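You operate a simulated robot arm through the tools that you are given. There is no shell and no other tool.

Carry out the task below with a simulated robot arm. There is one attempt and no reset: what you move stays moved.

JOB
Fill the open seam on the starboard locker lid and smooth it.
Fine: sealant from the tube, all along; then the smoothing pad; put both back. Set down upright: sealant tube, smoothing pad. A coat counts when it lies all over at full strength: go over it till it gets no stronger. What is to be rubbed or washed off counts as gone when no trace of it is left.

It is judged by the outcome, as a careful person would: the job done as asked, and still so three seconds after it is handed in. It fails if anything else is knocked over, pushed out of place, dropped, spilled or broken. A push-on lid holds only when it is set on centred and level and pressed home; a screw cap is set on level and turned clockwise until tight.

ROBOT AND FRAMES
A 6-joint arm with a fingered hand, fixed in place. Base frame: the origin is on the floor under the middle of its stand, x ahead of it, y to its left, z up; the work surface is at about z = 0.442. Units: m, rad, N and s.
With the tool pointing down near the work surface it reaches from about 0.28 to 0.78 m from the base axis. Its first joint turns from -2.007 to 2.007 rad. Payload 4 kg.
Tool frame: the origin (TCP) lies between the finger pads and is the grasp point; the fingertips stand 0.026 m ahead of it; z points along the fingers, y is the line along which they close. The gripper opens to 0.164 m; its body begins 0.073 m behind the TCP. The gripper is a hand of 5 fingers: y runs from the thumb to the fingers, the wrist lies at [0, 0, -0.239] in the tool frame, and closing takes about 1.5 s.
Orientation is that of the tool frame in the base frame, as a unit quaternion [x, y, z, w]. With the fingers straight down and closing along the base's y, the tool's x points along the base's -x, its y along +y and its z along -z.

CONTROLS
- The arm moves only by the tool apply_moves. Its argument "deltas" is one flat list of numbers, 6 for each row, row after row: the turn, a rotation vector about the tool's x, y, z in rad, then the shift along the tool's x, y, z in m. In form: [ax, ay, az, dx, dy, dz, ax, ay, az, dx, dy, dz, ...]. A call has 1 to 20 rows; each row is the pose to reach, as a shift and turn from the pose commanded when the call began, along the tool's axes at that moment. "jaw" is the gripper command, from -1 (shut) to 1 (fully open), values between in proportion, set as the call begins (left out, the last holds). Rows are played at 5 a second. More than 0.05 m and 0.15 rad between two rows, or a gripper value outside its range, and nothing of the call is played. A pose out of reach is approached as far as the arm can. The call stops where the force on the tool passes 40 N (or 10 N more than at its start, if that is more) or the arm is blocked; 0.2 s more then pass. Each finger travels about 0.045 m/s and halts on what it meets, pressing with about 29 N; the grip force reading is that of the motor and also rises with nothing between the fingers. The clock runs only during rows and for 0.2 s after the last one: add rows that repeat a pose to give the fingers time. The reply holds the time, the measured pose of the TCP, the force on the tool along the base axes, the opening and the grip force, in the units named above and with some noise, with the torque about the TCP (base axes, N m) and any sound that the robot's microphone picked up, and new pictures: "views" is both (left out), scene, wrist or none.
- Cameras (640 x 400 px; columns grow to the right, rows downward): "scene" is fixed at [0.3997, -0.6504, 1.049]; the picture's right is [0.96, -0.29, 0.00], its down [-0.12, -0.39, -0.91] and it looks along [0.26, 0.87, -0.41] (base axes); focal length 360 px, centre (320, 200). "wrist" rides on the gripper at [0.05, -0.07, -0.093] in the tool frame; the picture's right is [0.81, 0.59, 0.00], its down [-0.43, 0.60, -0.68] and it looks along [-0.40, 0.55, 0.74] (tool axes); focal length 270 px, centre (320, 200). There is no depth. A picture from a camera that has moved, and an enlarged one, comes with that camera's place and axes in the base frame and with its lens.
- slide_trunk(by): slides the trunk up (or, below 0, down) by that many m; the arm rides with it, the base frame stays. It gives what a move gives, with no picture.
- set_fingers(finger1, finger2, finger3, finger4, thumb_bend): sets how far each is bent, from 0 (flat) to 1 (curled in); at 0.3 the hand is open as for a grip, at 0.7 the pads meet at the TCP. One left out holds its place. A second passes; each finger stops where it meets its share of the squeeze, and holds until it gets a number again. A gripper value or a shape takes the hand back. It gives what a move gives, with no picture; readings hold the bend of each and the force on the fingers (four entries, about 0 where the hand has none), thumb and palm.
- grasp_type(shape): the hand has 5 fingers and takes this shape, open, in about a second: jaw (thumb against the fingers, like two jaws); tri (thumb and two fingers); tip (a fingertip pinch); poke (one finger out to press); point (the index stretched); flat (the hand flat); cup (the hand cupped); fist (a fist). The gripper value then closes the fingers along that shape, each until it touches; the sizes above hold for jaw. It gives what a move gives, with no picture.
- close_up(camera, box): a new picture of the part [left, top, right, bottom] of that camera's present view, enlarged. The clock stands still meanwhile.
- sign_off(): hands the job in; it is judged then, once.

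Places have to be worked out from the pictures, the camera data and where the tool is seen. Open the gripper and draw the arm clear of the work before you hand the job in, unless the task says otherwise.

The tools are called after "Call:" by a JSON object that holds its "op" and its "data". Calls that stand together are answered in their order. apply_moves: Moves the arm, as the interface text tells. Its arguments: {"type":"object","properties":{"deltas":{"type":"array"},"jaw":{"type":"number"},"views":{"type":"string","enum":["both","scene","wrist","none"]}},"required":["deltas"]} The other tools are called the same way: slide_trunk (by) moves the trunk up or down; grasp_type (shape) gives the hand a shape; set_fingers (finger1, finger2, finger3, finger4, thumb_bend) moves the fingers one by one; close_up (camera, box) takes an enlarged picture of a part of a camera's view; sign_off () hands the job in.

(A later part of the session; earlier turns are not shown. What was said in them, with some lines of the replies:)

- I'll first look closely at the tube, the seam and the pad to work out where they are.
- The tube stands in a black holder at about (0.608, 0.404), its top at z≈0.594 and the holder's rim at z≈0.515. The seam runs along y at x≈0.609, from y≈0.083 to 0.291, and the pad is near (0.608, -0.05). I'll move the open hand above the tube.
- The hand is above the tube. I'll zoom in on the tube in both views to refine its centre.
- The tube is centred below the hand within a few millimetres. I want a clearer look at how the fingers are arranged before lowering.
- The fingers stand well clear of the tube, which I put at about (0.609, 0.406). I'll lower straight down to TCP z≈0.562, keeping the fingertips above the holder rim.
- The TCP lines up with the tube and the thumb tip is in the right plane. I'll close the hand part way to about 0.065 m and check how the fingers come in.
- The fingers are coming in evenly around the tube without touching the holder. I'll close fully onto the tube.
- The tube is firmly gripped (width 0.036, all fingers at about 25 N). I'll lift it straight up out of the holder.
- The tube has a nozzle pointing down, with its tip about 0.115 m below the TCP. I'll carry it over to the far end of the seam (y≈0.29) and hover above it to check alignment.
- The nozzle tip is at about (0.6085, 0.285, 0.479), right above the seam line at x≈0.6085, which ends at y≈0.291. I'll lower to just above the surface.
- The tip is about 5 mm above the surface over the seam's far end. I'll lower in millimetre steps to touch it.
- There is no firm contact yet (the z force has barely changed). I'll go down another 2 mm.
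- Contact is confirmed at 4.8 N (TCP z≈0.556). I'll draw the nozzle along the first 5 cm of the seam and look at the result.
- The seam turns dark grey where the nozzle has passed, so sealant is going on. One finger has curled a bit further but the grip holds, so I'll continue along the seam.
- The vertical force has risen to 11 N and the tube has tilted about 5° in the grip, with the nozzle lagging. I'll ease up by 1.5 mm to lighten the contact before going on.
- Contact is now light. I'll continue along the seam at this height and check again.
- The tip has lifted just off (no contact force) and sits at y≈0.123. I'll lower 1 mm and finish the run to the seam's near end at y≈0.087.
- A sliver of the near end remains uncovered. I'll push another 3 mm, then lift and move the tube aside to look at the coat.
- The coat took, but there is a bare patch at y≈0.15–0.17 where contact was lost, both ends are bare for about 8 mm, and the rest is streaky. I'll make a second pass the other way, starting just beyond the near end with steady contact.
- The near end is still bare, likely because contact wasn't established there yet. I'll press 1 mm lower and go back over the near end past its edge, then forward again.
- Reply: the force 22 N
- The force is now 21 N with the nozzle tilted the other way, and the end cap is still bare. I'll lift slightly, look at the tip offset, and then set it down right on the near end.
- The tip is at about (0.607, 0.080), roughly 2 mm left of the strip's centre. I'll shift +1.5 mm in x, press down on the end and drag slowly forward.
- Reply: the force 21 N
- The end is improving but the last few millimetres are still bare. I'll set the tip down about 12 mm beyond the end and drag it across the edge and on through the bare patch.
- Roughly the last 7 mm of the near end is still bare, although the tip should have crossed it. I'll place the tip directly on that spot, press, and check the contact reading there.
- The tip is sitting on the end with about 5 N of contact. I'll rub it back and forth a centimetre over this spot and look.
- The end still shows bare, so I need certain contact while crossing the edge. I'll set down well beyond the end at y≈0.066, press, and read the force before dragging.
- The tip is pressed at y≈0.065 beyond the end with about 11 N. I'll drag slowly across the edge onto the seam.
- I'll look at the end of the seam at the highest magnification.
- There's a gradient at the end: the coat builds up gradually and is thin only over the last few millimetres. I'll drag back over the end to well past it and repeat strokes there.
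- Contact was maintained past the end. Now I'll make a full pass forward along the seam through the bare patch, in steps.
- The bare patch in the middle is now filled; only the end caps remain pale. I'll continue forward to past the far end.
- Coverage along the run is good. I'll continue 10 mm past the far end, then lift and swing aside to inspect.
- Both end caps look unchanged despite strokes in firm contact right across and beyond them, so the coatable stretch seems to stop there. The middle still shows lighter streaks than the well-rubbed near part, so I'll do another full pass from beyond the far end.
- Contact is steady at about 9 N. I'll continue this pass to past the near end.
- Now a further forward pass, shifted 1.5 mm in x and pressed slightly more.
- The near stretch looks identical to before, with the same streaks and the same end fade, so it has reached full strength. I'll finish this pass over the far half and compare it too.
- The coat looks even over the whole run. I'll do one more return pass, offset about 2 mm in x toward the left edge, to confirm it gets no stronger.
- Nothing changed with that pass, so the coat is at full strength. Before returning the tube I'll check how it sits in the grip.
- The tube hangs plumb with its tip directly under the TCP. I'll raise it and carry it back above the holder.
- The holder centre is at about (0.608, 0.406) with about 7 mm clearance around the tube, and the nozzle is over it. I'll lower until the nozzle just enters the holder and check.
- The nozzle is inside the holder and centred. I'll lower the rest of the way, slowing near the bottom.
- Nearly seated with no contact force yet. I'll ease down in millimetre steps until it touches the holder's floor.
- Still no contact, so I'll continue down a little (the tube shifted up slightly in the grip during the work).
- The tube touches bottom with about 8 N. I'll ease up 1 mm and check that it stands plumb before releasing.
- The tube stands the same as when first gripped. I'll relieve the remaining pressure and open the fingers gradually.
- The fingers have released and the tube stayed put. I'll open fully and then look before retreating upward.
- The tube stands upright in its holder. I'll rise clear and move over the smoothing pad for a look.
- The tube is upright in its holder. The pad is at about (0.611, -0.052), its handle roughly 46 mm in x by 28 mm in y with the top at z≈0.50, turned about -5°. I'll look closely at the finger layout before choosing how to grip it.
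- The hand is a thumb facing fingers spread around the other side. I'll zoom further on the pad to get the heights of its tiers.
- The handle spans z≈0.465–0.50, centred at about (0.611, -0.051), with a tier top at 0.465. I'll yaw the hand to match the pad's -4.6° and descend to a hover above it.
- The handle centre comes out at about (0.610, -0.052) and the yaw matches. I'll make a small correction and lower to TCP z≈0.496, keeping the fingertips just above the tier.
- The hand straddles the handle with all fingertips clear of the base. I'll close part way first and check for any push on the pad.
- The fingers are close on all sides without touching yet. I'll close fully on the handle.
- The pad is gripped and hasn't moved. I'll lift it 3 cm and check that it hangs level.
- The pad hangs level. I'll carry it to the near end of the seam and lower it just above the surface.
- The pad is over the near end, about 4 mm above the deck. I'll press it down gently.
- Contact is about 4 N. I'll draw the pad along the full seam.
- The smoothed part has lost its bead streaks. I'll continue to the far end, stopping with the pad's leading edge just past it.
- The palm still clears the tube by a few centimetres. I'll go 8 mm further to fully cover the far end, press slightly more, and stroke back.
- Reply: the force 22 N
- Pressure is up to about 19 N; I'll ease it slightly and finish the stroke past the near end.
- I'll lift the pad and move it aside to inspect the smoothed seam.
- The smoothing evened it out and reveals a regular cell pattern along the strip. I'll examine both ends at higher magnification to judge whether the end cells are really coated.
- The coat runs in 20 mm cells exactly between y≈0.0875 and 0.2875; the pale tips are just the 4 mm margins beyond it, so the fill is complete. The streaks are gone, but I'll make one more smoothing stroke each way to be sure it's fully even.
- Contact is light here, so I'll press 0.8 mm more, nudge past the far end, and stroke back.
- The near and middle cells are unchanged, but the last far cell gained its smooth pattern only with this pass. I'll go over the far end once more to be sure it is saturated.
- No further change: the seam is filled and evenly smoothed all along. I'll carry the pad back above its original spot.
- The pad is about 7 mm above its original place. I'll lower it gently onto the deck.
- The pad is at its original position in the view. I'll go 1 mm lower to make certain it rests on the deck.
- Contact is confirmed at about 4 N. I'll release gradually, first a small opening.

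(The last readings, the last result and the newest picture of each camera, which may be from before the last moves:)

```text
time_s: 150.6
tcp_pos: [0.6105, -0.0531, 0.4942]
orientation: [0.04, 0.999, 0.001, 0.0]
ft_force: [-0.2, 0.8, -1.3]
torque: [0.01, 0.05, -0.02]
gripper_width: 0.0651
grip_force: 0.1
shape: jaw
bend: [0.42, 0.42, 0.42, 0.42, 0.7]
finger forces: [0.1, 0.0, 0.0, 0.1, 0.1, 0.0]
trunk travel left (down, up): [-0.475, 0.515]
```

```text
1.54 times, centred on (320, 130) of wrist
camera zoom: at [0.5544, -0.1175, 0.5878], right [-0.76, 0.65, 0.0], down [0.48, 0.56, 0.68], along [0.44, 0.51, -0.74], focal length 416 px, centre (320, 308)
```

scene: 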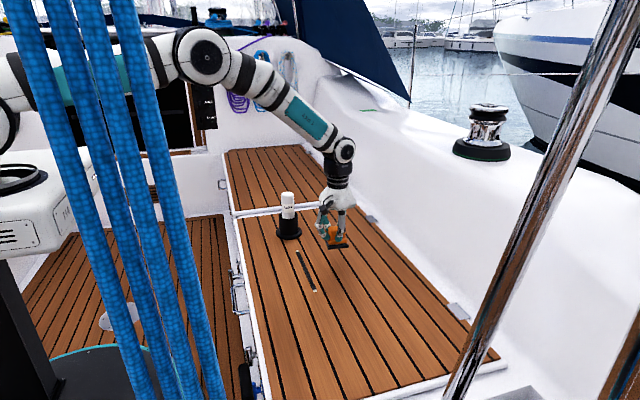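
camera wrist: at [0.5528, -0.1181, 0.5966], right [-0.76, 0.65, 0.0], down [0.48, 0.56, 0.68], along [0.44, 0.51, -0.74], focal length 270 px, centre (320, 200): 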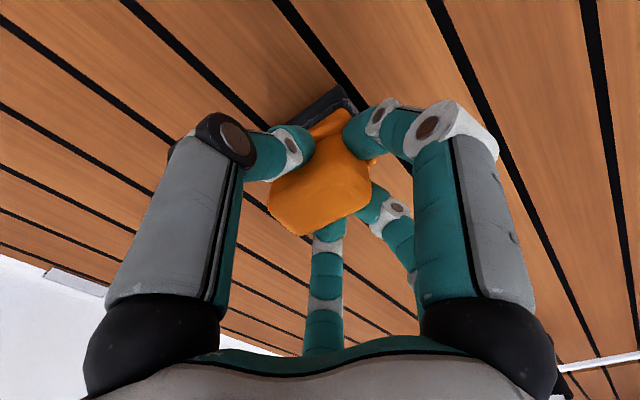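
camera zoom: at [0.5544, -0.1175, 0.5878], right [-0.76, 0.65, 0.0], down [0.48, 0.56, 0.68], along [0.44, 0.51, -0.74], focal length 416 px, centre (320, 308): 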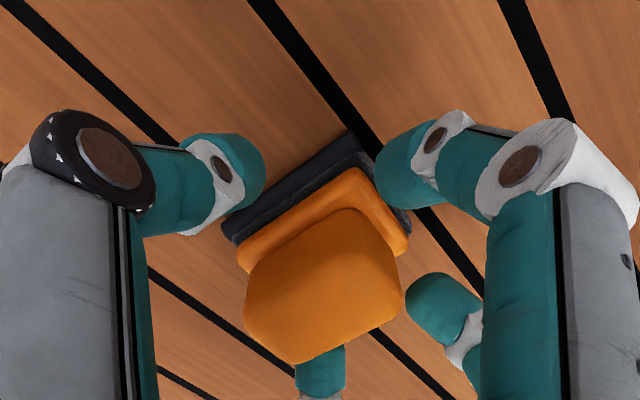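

The pad stayed in place as it was released. I'll open fully and then rise straight up, clear of the work.

Call:
{"op": "apply_moves", "data": {"deltas": [0, 0, 0, 0, 0, 0, 0, 0, 0, 0, 0, 0, 0, 0, 0, 0, 0, 0, 0, 0, 0, 0, 0, 0, 0, 0, 0, 0, 0, 0, 0, 0, 0, 0, 0, 0, 0, 0, 0, 0, 0, 0], "jaw": 1, "views": "none"}}

Call:
{"op": "apply_moves", "data": {"deltas": [0, 0, 0, 0, 0, -0.01, 0, 0, 0, 0, 0, -0.03, 0, 0, 0, 0, 0, -0.06, 0, 0, 0, 0, 0, -0.1, 0, 0, 0, 0, 0, -0.14, 0, 0, 0, 0, 0, -0.18, 0, 0, 0, 0, 0, -0.22, 0, 0, 0, 0, 0, -0.25, 0, 0, 0, 0, 0, -0.25], "views": "both"}}

Call:
{"op": "close_up", "data": {"camera": "scene", "box": [250, 180, 370, 350]}}

```text
time_s: 152.2
tcp_pos: [0.6104, -0.0512, 0.4947]
orientation: [0.04, 0.999, 0.001, 0.0]
ft_force: [0.0, 1.0, -0.5]
torque: [0.0, 0.0, 0.0]
gripper_width: 0.1642
grip_force: 0.1
shape: jaw
bend: [0.3, 0.3, 0.3, 0.3, 0.3]
finger forces: [0.0, 0.0, 0.0, 0.0, 0.0, 0.0]
trunk travel left (down, up): [-0.475, 0.515]
```

```text
time_s: 154.2
tcp_pos: [0.6094, -0.0522, 0.7442]
orientation: [0.041, 0.999, 0.0, 0.0]
ft_force: [-0.1, -0.1, -0.3]
torque: [0.01, -0.05, -0.01]
gripper_width: 0.1639
grip_force: 0.0
shape: jaw
bend: [0.3, 0.3, 0.3, 0.3, 0.3]
finger forces: [0.0, 0.0, 0.0, 0.0, 0.1, 0.1]
trunk travel left (down, up): [-0.475, 0.515]
camera wrist: at [0.5541, -0.1172, 0.8382], right [-0.76, 0.65, 0.0], down [0.48, 0.56, 0.68], along [0.44, 0.51, -0.74], focal length 270 px, centre (320, 200)
```

scene: 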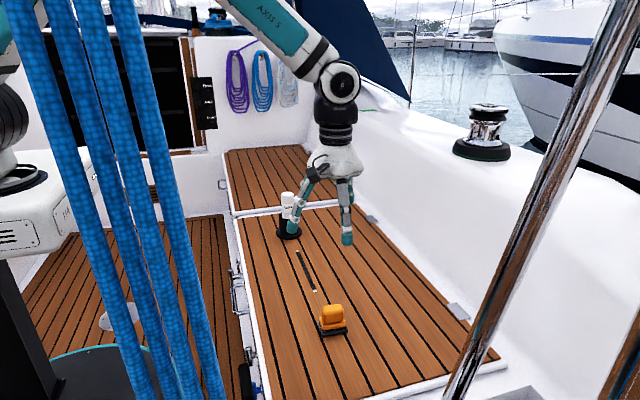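
wrist: 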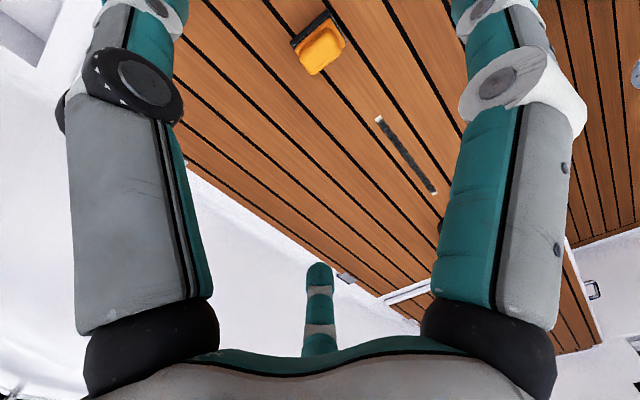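

```text
2.35 times, centred on (310, 265) of scene
camera zoom: at [0.3997, -0.6504, 1.049], right [0.96, -0.29, 0.0], down [-0.12, -0.39, -0.91], along [0.26, 0.87, -0.41], focal length 846 px, centre (344, 47)
```

zoom: 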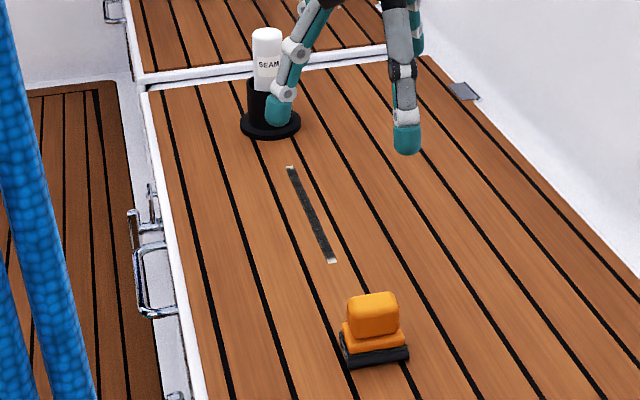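

Everything is in place: the tube is upright in its holder, the pad is at its original spot and the seam is filled. I'll draw the arm further back and up, then take a final look.

Call:
{"op": "apply_moves", "data": {"deltas": [0, 0, -0.02, 0.02, -0.0016, -0.02, 0, 0, -0.04, 0.04, -0.0032, -0.04, 0, 0, -0.06, 0.06, -0.0048, -0.06, 0, 0, -0.08, 0.08, -0.0064, -0.08, 0, 0, -0.08, 0.1, -0.008, -0.1, 0, 0, -0.08, 0.12, -0.0096, -0.1, 0, 0, -0.08, 0.12, -0.0096, -0.1], "views": "both"}}

Call:
{"op": "close_up", "data": {"camera": "scene", "box": [255, 180, 325, 250]}}

Call:
{"op": "close_up", "data": {"camera": "scene", "box": [280, 240, 370, 350]}}

```text
time_s: 155.8
tcp_pos: [0.4889, -0.0517, 0.8435]
orientation: [0.0, 1.0, 0.0, 0.0]
ft_force: [-0.1, 0.3, 0.5]
torque: [-0.01, 0.0, 0.0]
gripper_width: 0.1637
grip_force: 0.0
shape: jaw
bend: [0.3, 0.3, 0.3, 0.3, 0.3]
finger forces: [0.1, 0.1, 0.0, 0.0, 0.1, 0.1]
trunk travel left (down, up): [-0.475, 0.515]
camera wrist: at [0.4389, -0.1217, 0.9373], right [-0.81, 0.59, 0.0], down [0.43, 0.6, 0.68], along [0.4, 0.55, -0.74], focal length 270 px, centre (320, 200)
```

scene: 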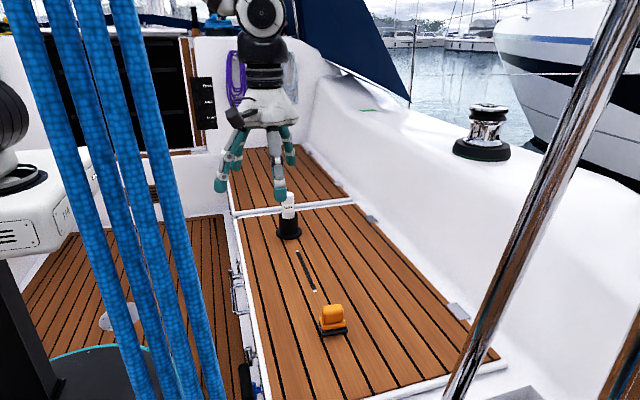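
wrist: 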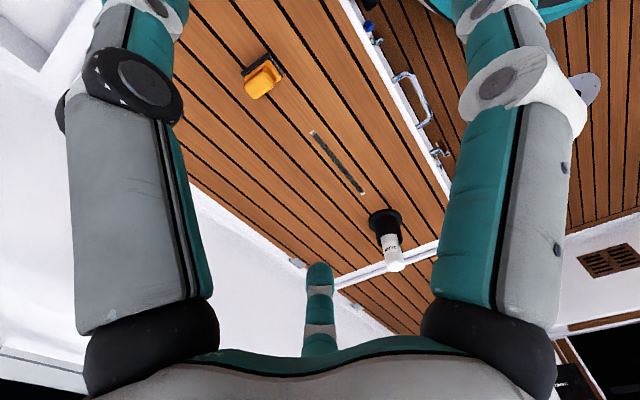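

```text
5.71 times, centred on (290, 215) of scene
camera zoom: at [0.3997, -0.6504, 1.049], right [0.96, -0.29, 0.0], down [-0.12, -0.39, -0.91], along [0.26, 0.87, -0.41], focal length 2055 px, centre (491, 114)
```

zoom: 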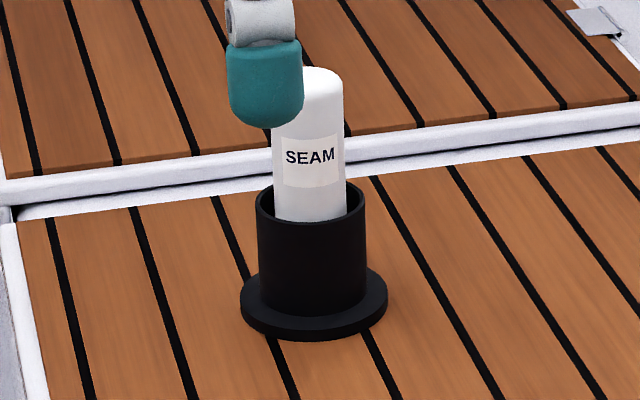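

```text
3.64 times, centred on (325, 295) of scene
camera zoom: at [0.3997, -0.6504, 1.049], right [0.96, -0.29, 0.0], down [-0.12, -0.39, -0.91], along [0.26, 0.87, -0.41], focal length 1308 px, centre (302, -146)
```

zoom: 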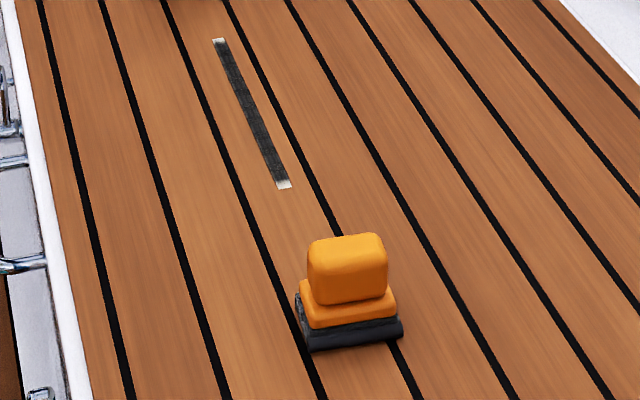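

The seam is filled and smoothed along its coatable length, the tube stands upright in its holder, the pad is back where it was, and the open hand is clear. I'm handing the job in.

Call:
{"op": "sign_off", "data": {}}

```text
The job is handed in.
```

The seam on the starboard locker lid is filled and smoothed, apart from the outermost tips of the strip, and the job is handed in.

- **Sealant:** I made several passes in contact with the strip, until further passes made no visible difference. About 7 mm at each end is still pale cream. I dragged the nozzle across the near end repeatedly and the far end several times, in firm contact and well past the edge. The sealant never took there, so I treated those tips as lying outside the stretch that can be filled. That is my reading of the pictures, not something I could confirm.
- **Smoothing:** Three strokes or more with the pad cover the whole length. The bead streaks are gone, and a final pass over the far end changed nothing.
- **Putting back:** The tube stands upright in its holder. The pad is back on its original spot, matched to its first position in the camera view. Nothing else was moved or knocked.
- **Arm:** The hand is open and drawn up clear of the work.
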